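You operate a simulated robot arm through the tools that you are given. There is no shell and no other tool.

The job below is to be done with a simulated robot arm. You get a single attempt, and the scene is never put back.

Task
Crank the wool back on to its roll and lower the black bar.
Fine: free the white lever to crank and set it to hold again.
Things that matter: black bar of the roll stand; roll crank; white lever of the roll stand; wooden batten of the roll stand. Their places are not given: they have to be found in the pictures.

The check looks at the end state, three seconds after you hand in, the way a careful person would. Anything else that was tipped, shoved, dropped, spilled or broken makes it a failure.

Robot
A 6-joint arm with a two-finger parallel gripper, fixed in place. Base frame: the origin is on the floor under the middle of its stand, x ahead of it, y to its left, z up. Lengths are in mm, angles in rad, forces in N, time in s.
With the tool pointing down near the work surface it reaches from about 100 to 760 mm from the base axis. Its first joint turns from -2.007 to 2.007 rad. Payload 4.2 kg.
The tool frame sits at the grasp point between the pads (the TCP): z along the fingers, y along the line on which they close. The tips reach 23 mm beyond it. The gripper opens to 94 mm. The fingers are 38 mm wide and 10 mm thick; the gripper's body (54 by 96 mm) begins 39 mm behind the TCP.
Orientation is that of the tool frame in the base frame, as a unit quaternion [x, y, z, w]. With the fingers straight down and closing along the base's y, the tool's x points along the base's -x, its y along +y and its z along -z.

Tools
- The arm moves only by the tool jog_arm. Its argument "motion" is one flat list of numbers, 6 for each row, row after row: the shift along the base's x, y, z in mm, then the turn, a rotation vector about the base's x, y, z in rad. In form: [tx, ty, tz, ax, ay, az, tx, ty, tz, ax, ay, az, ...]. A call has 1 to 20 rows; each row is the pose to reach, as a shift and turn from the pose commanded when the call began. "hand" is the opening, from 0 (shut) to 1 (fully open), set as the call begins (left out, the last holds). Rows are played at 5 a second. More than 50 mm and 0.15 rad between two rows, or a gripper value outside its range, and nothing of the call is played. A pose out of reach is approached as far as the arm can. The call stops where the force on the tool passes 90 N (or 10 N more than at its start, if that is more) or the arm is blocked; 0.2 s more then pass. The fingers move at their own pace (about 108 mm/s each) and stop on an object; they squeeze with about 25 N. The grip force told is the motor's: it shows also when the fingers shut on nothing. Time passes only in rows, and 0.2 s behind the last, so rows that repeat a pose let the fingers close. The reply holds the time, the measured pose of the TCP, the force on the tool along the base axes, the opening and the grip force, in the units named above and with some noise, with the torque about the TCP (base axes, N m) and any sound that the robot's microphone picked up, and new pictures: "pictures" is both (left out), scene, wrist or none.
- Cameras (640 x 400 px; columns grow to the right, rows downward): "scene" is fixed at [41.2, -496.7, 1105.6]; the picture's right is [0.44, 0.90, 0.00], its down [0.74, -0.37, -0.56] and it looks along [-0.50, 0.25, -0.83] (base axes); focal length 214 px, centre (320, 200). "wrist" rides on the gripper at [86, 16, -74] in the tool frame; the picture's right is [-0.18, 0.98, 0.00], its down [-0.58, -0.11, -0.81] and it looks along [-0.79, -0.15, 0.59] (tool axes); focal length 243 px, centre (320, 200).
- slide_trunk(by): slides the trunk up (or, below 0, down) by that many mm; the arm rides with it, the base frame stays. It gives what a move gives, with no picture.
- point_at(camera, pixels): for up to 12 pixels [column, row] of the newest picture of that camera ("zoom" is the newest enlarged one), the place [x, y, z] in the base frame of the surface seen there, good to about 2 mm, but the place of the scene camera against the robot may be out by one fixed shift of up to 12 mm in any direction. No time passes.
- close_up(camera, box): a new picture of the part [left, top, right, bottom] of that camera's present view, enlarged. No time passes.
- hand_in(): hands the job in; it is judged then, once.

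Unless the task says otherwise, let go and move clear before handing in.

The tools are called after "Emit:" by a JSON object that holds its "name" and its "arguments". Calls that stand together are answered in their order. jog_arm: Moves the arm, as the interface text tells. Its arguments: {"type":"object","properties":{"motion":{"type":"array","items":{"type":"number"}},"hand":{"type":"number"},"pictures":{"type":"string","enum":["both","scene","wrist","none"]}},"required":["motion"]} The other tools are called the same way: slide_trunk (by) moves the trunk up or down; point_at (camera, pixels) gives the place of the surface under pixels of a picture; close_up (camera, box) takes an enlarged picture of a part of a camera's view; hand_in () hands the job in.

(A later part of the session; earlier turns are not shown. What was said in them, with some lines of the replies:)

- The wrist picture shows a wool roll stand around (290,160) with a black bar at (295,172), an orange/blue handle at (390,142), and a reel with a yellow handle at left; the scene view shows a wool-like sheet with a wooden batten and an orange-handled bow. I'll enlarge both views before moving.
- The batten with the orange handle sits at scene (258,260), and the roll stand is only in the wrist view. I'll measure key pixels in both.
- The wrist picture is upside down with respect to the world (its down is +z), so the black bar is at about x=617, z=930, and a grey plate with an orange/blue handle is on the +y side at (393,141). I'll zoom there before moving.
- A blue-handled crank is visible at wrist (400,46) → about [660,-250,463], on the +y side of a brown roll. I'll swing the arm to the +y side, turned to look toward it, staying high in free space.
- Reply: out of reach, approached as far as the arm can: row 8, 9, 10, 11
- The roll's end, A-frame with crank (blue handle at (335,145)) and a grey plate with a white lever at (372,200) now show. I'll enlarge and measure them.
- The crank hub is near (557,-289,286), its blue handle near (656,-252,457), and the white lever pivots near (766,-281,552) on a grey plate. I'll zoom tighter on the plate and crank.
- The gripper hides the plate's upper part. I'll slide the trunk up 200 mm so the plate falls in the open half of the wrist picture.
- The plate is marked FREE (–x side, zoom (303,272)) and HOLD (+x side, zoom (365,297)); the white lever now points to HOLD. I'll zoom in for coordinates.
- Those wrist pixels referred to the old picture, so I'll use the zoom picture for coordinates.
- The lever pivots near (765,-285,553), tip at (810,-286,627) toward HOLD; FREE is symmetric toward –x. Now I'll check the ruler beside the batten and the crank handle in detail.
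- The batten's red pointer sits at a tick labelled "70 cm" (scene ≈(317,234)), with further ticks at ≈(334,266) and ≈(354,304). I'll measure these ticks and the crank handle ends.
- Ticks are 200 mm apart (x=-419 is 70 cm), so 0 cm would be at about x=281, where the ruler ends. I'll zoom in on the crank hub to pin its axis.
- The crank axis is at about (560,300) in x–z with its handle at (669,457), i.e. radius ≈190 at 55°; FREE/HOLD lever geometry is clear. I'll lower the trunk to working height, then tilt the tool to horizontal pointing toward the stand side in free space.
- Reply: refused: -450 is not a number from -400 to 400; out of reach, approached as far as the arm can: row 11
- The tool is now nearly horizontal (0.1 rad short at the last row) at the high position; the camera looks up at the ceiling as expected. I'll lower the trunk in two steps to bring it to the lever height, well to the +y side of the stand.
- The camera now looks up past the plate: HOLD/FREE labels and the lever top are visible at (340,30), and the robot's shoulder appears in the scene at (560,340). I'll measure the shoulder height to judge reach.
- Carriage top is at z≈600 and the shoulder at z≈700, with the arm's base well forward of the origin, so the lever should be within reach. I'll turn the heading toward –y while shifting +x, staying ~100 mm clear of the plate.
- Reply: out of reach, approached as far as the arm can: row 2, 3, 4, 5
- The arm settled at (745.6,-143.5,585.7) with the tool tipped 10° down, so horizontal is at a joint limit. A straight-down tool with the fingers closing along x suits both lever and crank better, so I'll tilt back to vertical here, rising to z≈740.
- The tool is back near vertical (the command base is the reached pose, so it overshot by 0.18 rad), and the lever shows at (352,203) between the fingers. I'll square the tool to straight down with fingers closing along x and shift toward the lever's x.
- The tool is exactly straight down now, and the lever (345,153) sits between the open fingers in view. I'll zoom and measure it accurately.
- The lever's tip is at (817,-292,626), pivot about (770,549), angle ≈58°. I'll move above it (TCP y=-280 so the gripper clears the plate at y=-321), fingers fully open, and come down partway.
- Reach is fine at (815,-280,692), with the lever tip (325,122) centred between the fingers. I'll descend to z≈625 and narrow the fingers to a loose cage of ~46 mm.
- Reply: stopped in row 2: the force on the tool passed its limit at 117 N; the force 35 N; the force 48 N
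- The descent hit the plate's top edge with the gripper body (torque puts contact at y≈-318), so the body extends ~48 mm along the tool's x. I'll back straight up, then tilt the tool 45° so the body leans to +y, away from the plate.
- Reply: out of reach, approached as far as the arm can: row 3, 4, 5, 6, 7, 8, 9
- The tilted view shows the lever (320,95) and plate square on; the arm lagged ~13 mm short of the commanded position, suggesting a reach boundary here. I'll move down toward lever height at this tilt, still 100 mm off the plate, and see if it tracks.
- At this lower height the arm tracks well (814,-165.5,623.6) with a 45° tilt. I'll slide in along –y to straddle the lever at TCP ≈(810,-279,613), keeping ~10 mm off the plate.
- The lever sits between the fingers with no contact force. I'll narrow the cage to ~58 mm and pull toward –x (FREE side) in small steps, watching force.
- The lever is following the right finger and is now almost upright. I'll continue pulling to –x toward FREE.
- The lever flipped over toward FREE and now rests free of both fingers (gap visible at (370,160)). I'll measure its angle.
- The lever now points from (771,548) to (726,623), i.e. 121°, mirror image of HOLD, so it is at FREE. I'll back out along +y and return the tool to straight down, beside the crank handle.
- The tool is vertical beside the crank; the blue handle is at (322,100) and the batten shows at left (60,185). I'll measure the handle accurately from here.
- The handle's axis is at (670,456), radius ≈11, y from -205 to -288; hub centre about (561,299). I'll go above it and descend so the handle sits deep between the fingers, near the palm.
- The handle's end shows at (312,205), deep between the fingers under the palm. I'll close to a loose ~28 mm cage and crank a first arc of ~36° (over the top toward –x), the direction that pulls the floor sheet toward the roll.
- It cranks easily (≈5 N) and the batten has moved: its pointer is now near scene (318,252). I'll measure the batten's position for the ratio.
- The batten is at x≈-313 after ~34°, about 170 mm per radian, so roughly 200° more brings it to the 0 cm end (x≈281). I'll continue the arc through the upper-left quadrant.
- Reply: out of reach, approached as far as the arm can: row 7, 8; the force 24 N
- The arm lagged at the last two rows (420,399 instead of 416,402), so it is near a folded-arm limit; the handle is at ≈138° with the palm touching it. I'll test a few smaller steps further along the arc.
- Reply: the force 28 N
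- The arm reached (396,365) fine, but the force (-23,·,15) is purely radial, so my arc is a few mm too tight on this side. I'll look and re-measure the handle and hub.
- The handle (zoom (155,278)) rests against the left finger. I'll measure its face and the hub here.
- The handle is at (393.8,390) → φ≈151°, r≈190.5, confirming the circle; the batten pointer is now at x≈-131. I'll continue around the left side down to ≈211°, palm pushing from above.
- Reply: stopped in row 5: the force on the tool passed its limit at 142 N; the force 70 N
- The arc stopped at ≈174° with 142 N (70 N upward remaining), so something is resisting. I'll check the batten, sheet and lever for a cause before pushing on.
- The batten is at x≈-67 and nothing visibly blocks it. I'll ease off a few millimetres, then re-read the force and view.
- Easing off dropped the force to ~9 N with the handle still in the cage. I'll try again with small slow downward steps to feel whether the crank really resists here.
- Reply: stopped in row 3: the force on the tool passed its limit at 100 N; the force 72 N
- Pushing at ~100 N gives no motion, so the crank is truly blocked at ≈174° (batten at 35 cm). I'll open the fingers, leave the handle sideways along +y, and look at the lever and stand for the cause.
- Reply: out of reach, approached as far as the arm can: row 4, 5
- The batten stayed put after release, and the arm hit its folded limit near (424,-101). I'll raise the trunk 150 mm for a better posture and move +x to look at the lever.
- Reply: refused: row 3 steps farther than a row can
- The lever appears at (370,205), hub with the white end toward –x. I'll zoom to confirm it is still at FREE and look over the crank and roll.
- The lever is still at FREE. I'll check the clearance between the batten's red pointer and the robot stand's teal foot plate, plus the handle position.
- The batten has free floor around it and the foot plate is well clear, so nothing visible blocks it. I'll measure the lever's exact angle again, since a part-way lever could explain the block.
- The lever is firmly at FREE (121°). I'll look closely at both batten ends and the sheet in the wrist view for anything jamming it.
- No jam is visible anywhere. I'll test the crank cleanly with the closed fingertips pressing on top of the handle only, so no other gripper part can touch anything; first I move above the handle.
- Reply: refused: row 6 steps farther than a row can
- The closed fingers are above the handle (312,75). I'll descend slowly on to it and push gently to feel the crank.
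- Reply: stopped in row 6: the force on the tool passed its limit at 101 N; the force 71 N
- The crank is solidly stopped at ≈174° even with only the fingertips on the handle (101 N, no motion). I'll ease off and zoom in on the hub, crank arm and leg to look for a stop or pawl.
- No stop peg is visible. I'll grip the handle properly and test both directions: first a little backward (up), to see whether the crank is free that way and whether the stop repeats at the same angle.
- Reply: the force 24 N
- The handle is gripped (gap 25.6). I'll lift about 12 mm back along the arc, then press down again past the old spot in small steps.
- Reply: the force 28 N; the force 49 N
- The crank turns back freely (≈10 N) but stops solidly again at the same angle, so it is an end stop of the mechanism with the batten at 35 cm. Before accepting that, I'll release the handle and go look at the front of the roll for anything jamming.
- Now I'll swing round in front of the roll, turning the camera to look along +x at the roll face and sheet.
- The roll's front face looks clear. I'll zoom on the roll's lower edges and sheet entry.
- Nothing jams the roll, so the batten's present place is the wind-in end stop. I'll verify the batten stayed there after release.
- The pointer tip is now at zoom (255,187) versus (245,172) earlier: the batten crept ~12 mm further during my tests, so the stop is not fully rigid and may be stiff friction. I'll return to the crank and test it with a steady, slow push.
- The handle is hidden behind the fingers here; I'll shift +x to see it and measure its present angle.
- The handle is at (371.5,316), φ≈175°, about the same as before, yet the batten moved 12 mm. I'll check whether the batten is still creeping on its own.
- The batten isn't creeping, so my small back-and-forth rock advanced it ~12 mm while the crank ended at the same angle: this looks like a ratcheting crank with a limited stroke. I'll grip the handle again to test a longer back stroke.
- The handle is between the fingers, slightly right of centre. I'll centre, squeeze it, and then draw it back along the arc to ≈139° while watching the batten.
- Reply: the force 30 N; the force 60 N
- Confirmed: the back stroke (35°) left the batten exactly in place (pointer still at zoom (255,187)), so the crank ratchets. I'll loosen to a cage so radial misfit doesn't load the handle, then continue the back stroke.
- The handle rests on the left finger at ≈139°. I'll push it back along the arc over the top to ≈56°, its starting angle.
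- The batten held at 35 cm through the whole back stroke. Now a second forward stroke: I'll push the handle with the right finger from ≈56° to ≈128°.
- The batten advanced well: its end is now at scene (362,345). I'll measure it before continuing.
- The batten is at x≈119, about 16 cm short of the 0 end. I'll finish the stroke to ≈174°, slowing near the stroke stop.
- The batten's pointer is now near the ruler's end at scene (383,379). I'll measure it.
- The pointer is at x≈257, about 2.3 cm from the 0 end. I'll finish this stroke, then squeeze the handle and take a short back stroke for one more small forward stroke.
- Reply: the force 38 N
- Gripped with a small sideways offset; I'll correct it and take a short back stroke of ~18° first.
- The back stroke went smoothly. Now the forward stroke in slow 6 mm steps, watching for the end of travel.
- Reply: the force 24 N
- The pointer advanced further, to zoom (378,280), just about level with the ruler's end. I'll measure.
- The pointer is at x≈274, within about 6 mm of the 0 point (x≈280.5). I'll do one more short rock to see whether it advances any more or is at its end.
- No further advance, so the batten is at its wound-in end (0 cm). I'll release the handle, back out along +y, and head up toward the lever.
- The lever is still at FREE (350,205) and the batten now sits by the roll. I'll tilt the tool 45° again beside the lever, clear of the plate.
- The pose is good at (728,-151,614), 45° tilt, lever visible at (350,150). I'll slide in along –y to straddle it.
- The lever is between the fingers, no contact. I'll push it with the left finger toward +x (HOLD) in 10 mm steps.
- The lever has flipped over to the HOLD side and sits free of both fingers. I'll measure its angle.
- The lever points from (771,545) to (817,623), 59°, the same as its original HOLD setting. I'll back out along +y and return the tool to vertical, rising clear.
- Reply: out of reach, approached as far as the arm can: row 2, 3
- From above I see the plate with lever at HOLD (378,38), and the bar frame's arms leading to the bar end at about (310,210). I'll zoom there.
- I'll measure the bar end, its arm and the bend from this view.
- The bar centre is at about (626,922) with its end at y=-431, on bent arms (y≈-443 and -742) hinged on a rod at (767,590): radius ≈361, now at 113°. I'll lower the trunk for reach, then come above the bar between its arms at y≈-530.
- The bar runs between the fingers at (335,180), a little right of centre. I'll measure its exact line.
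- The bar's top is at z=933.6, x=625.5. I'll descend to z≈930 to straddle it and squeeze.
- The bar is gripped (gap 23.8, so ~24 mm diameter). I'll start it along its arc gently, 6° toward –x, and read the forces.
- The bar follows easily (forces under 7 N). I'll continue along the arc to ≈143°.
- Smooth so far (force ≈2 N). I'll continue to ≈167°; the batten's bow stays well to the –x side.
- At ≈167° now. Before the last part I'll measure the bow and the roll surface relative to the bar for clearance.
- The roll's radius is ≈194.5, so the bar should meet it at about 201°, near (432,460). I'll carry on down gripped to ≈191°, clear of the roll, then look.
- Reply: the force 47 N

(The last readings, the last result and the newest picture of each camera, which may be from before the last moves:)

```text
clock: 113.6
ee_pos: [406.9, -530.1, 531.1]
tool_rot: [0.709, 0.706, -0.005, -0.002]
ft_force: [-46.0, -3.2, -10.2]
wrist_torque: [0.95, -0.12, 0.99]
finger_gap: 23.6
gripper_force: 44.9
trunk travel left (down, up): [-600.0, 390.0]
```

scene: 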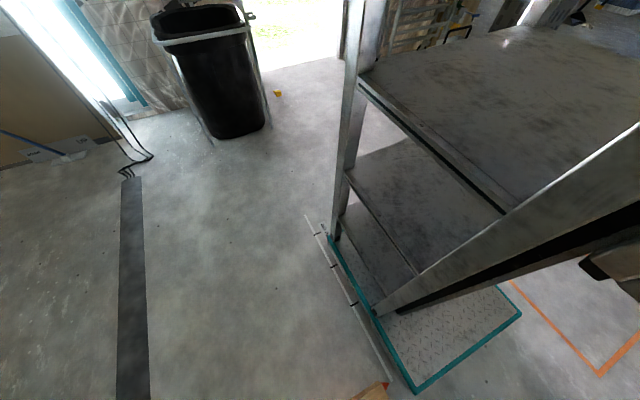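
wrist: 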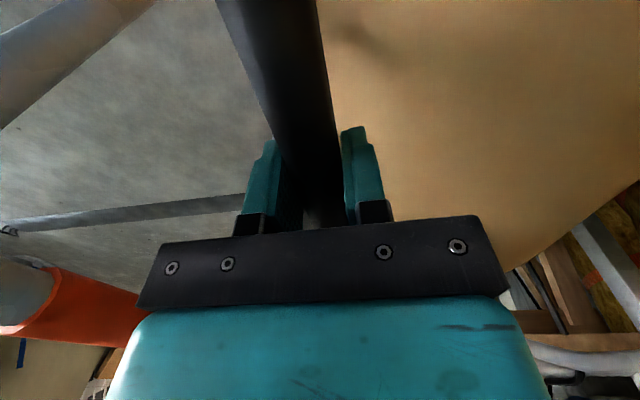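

The force (-46 N in x) shows the true arc lies ~4 mm further out; refitting gives a pivot near (779,575) with radius ≈379, bar now at ≈188°. I'll correct outward and ease on to ≈194°.

Emit:
{"name": "jog_arm", "arguments": {"motion": [-7.5, 0, 0, 0, 0, 0, -5.8, 0, -12.3, 0, 0, 0, -3.3, 0, -25.2, 0, 0, 0, -0.3, 0, -38.1, 0, 0, 0], "pictures": "wrist"}}

```text
clock: 114.6
ee_pos: [410.4, -533.6, 498.6]
tool_rot: [0.707, 0.707, -0.004, 0.008]
ft_force: [-27.5, -2.8, 27.9]
wrist_torque: [0.16, 1.41, 0.36]
finger_gap: 23.4
gripper_force: 45.1
trunk travel left (down, up): [-600.0, 390.0]
```

wrist: 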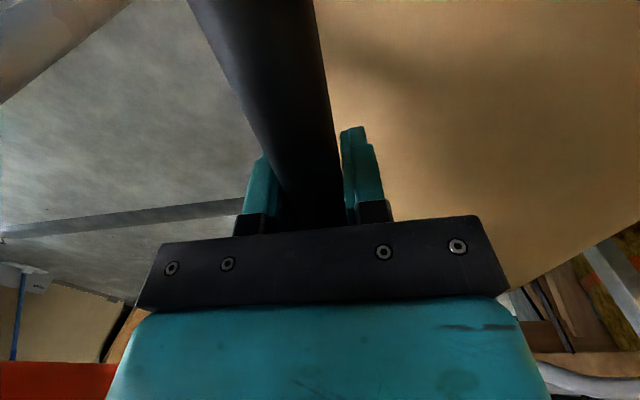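

The force (-27,·,28) suggests the bar has met something at TCP z≈499. I'll measure where the bar and roll surface actually are.

Emit:
{"name": "point_at", "arguments": {"camera": "wrist", "pixels": [[260, 40], [285, 100], [300, 160], [320, 190], [335, 30], [345, 100], [360, 60], [450, 100], [390, 170], [240, 20]]}}

Emit:
{"name": "close_up", "arguments": {"camera": "wrist", "box": [180, 0, 440, 235]}}

```text
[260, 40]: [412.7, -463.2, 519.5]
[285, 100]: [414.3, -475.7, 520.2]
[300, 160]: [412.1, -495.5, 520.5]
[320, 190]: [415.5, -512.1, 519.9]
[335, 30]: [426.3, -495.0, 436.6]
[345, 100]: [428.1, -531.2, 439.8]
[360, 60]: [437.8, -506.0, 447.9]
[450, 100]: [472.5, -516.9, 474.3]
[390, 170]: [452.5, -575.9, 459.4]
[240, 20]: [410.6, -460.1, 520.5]
```

```text
1.70 times, centred on (310, 118) of wrist
```

zoom: 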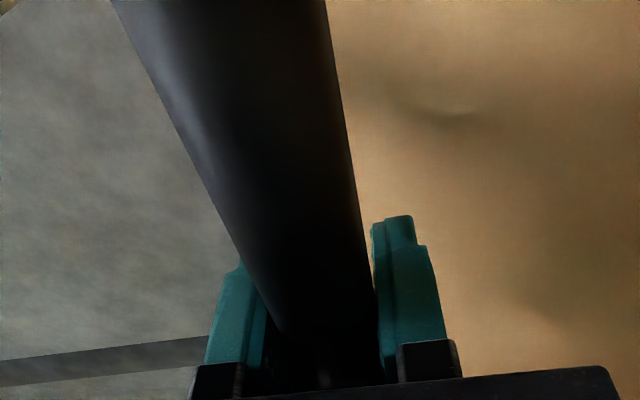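

The bar's top is at z=520.5, x≈412, i.e. it stopped at centre z≈508 while the fingers slid down it, about 50 mm short of the roll. I'll open the fingers, lift off, and see whether it stays, then press from above to check if that is its stop.

Emit:
{"name": "jog_arm", "arguments": {"motion": [0, 0, 0, 0, 0, 0, 0, 0, 0, 0, 0, 0, 0, 0, 30, 0, 0, 0, 0, 0, 65, 0, 0, 0, 0, 0, 95, 0, 0, 0, 0, 0, 95, 0, 0, 0], "hand": 0.5, "pictures": "wrist"}}

```text
clock: 116.0
ee_pos: [412.1, -532.8, 588.9]
tool_rot: [0.707, 0.707, -0.002, 0.003]
ft_force: [-1.1, 0.1, 0.3]
wrist_torque: [0.04, -0.04, 0.0]
finger_gap: 46.7
gripper_force: 0.0
trunk travel left (down, up): [-600.0, 390.0]
```

wrist: 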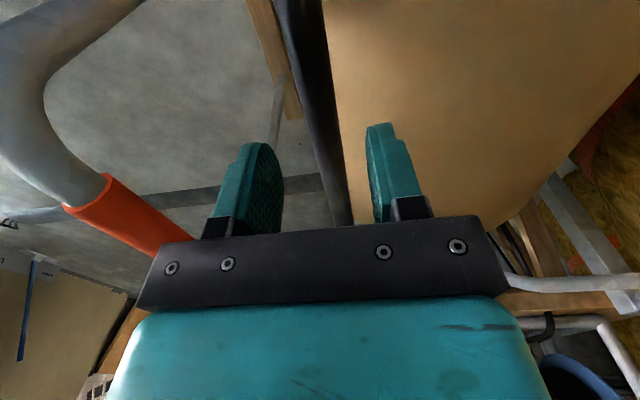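

The bar now appears at (320,120), possibly lower. I'll measure it again.

Emit:
{"name": "point_at", "arguments": {"camera": "wrist", "pixels": [[300, 30], [310, 70], [322, 120], [335, 190], [305, 30], [345, 60], [360, 20], [440, 60], [285, 40]]}}

Emit:
{"name": "close_up", "arguments": {"camera": "wrist", "box": [230, 0, 450, 230]}}

```text
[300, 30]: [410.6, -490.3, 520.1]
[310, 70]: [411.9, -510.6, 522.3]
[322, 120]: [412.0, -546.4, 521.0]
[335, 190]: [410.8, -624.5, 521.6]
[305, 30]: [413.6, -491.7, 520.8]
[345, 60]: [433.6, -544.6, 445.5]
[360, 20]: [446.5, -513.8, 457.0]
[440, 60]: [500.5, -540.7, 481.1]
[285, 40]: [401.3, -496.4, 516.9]
```

```text
1.74 times, centred on (340, 115) of wrist
```

zoom: 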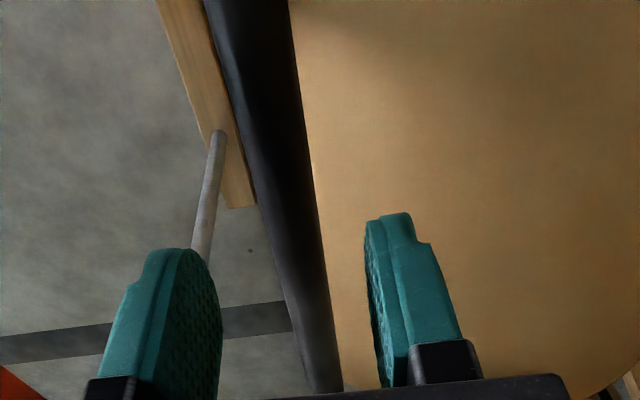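

The bar stays put with its top at z≈521. I'll close the fingers and press gently on it from above to tell whether this is its stop.

Emit:
{"name": "jog_arm", "arguments": {"motion": [0, 0, 0, 0, 0, 0, 0, 0, -20, 0, 0, 0, 0, 0, -36, 0, 0, 0, 0, 0, -42, 0, 0, 0, 0, 0, -45, 0, 0, 0, 0, 0, -47, 0, 0, 0, 0, 0, -49, 0, 0, 0], "hand": 0, "pictures": "wrist"}}

```text
clock: 117.6
ee_pos: [411.7, -531.5, 544.5]
tool_rot: [0.707, 0.708, -0.002, 0.005]
ft_force: [-6.2, 15.9, 63.8]
wrist_torque: [1.53, 0.19, -0.1]
finger_gap: 0.0
gripper_force: 24.3
trunk travel left (down, up): [-600.0, 390.0]
```

wrist: 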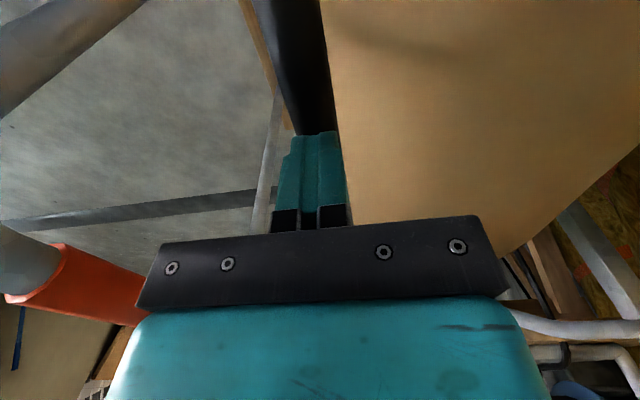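

At 64 N the bar doesn't budge (tips at z=521.5), so it is on its lowered stop. I'll lift straight up and move out to +y for a final look at everything.

Emit:
{"name": "jog_arm", "arguments": {"motion": [0, 0, 5, 0, 0, 0, 0, 0, 30, 0, 0, 0, 0, 0, 70, 0, 0, 0, 0, 0, 115, 0, 0, 0, 0, 0, 160, 0, 0, 0, 0, 0, 205, 0, 0, 0, 0, 0, 250, 0, 0, 0, 0, 0, 295, 0, 0, 0, 0, 0, 340, 0, 0, 0, 10, 40, 360, 0, 0, 0, 20, 80, 370, 0, 0, 0, 30, 120, 380, 0, 0, 0, 40, 160, 390, 0, 0, 0, 55, 200, 400, 0, 0, 0, 70, 240, 410, 0, 0, 0, 85, 280, 420, 0, 0, 0, 100, 320, 430, 0, 0, 0], "pictures": "both"}}

```text
clock: 121.2
ee_pos: [510.9, -213.7, 969.4]
tool_rot: [0.708, 0.707, -0.002, 0.004]
ft_force: [0.8, -0.1, 0.5]
wrist_torque: [0.01, -0.02, -0.02]
finger_gap: 0.0
gripper_force: 25.3
trunk travel left (down, up): [-600.0, 390.0]
```

scene: 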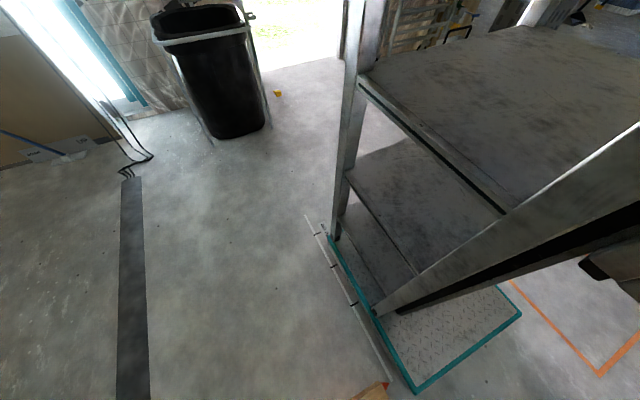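
wrist: 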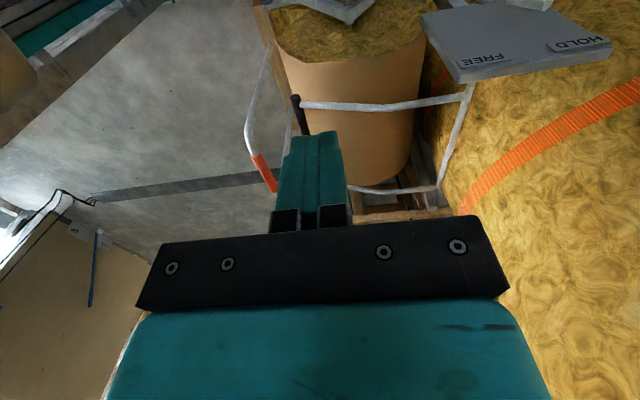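

The bar now lies lowered in front of the roll (298,110) with its arms nearly level over the roll. I'll back off a bit more for a full check of lever, batten and bar.

Emit:
{"name": "close_up", "arguments": {"camera": "wrist", "box": [220, 60, 500, 230]}}

Emit:
{"name": "jog_arm", "arguments": {"motion": [10, 40, 20, 0, 0, 0, 20, 80, 40, 0, 0, 0, 40, 120, 50, 0, 0, 0, 60, 160, 60, 0, 0, 0, 80, 200, 70, 0, 0, 0], "pictures": "wrist"}}

```text
2.29 times, centred on (360, 145) of wrist
```

zoom: 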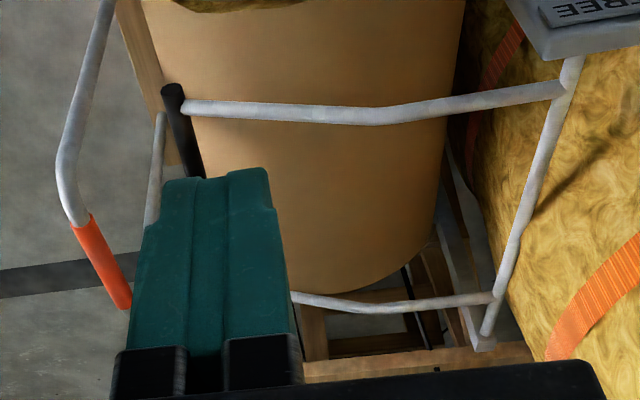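

```text
clock: 122.4
ee_pos: [591.1, -10.8, 1041.0]
tool_rot: [0.707, 0.707, -0.002, 0.004]
ft_force: [-0.3, 0.3, 0.0]
wrist_torque: [0.05, 0.0, -0.02]
finger_gap: 0.0
gripper_force: 24.8
trunk travel left (down, up): [-600.0, 390.0]
```

wrist: 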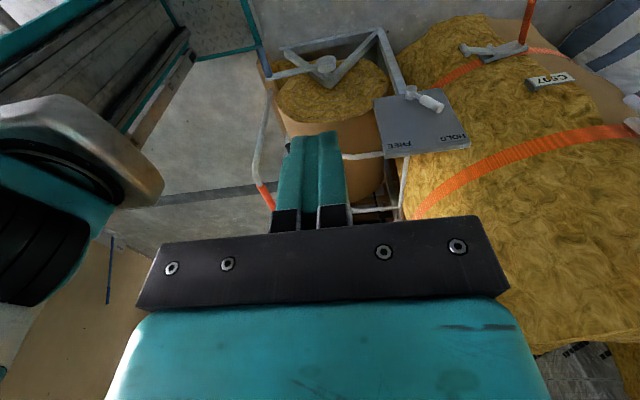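

The lever shows at HOLD (425,100) and the bar frame is down. I'll zoom on the lever and re-check the batten's pointer.

Emit:
{"name": "close_up", "arguments": {"camera": "wrist", "box": [240, 20, 490, 220]}}

Emit:
{"name": "close_up", "arguments": {"camera": "scene", "box": [330, 340, 430, 400]}}

```text
2.00 times, centred on (365, 120) of wrist
```

zoom: 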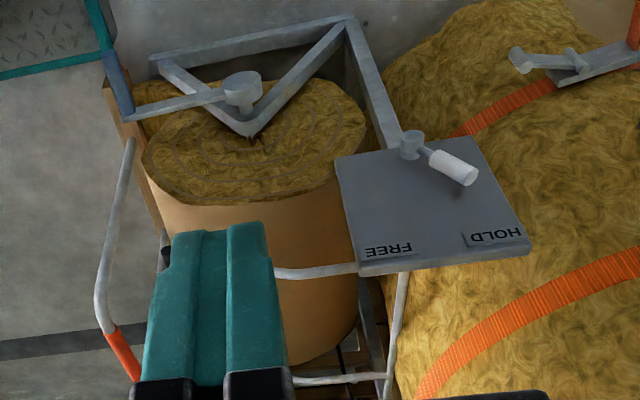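

```text
6.40 times, centred on (380, 370) of scene
```

zoom: 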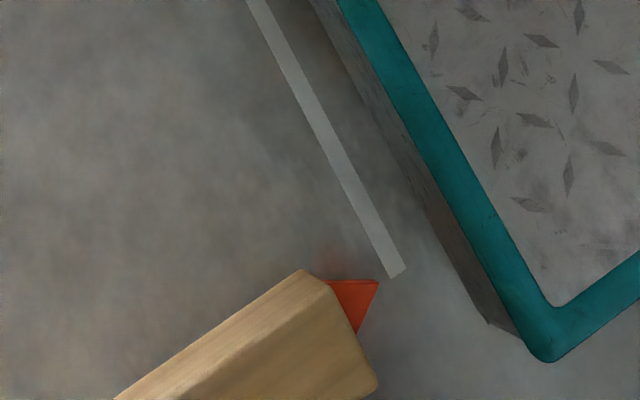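

Everything checks out: the pointer is still at the wound-in end (zoom (378,280)), the lever points to HOLD (455,165), the bar is down on its stop, and the gripper is empty and clear. I'll hand in.

Emit:
{"name": "hand_in", "arguments": {}}

```text
The job is handed in.
```

The wool is cranked back on to its roll, the black bar is lowered, and the white lever is back at HOLD. I handed the job in, but no verdict has come back.

- **Wool:** the crank ratchets over a limited stroke, so it took two full strokes and a short one. The batten moved from the 70 cm mark to about 0 cm, and another rock of the crank brought it no further.
- **Lever:** I set it to FREE before cranking and back to HOLD afterwards. It measured about 59°, the same as where it started.
- **Bar:** I guided it down by hand until it stopped. It did not move under about 64 N of pressing. It rests roughly 50 mm in front of the roll surface rather than touching it, and I took that as its lowered stop.

On the first try at the lever, the gripper body bumped the top edge of the grey plate with about 117 N. The plate looked unmoved afterwards. The gripper was empty and clear of the stand when I handed in.
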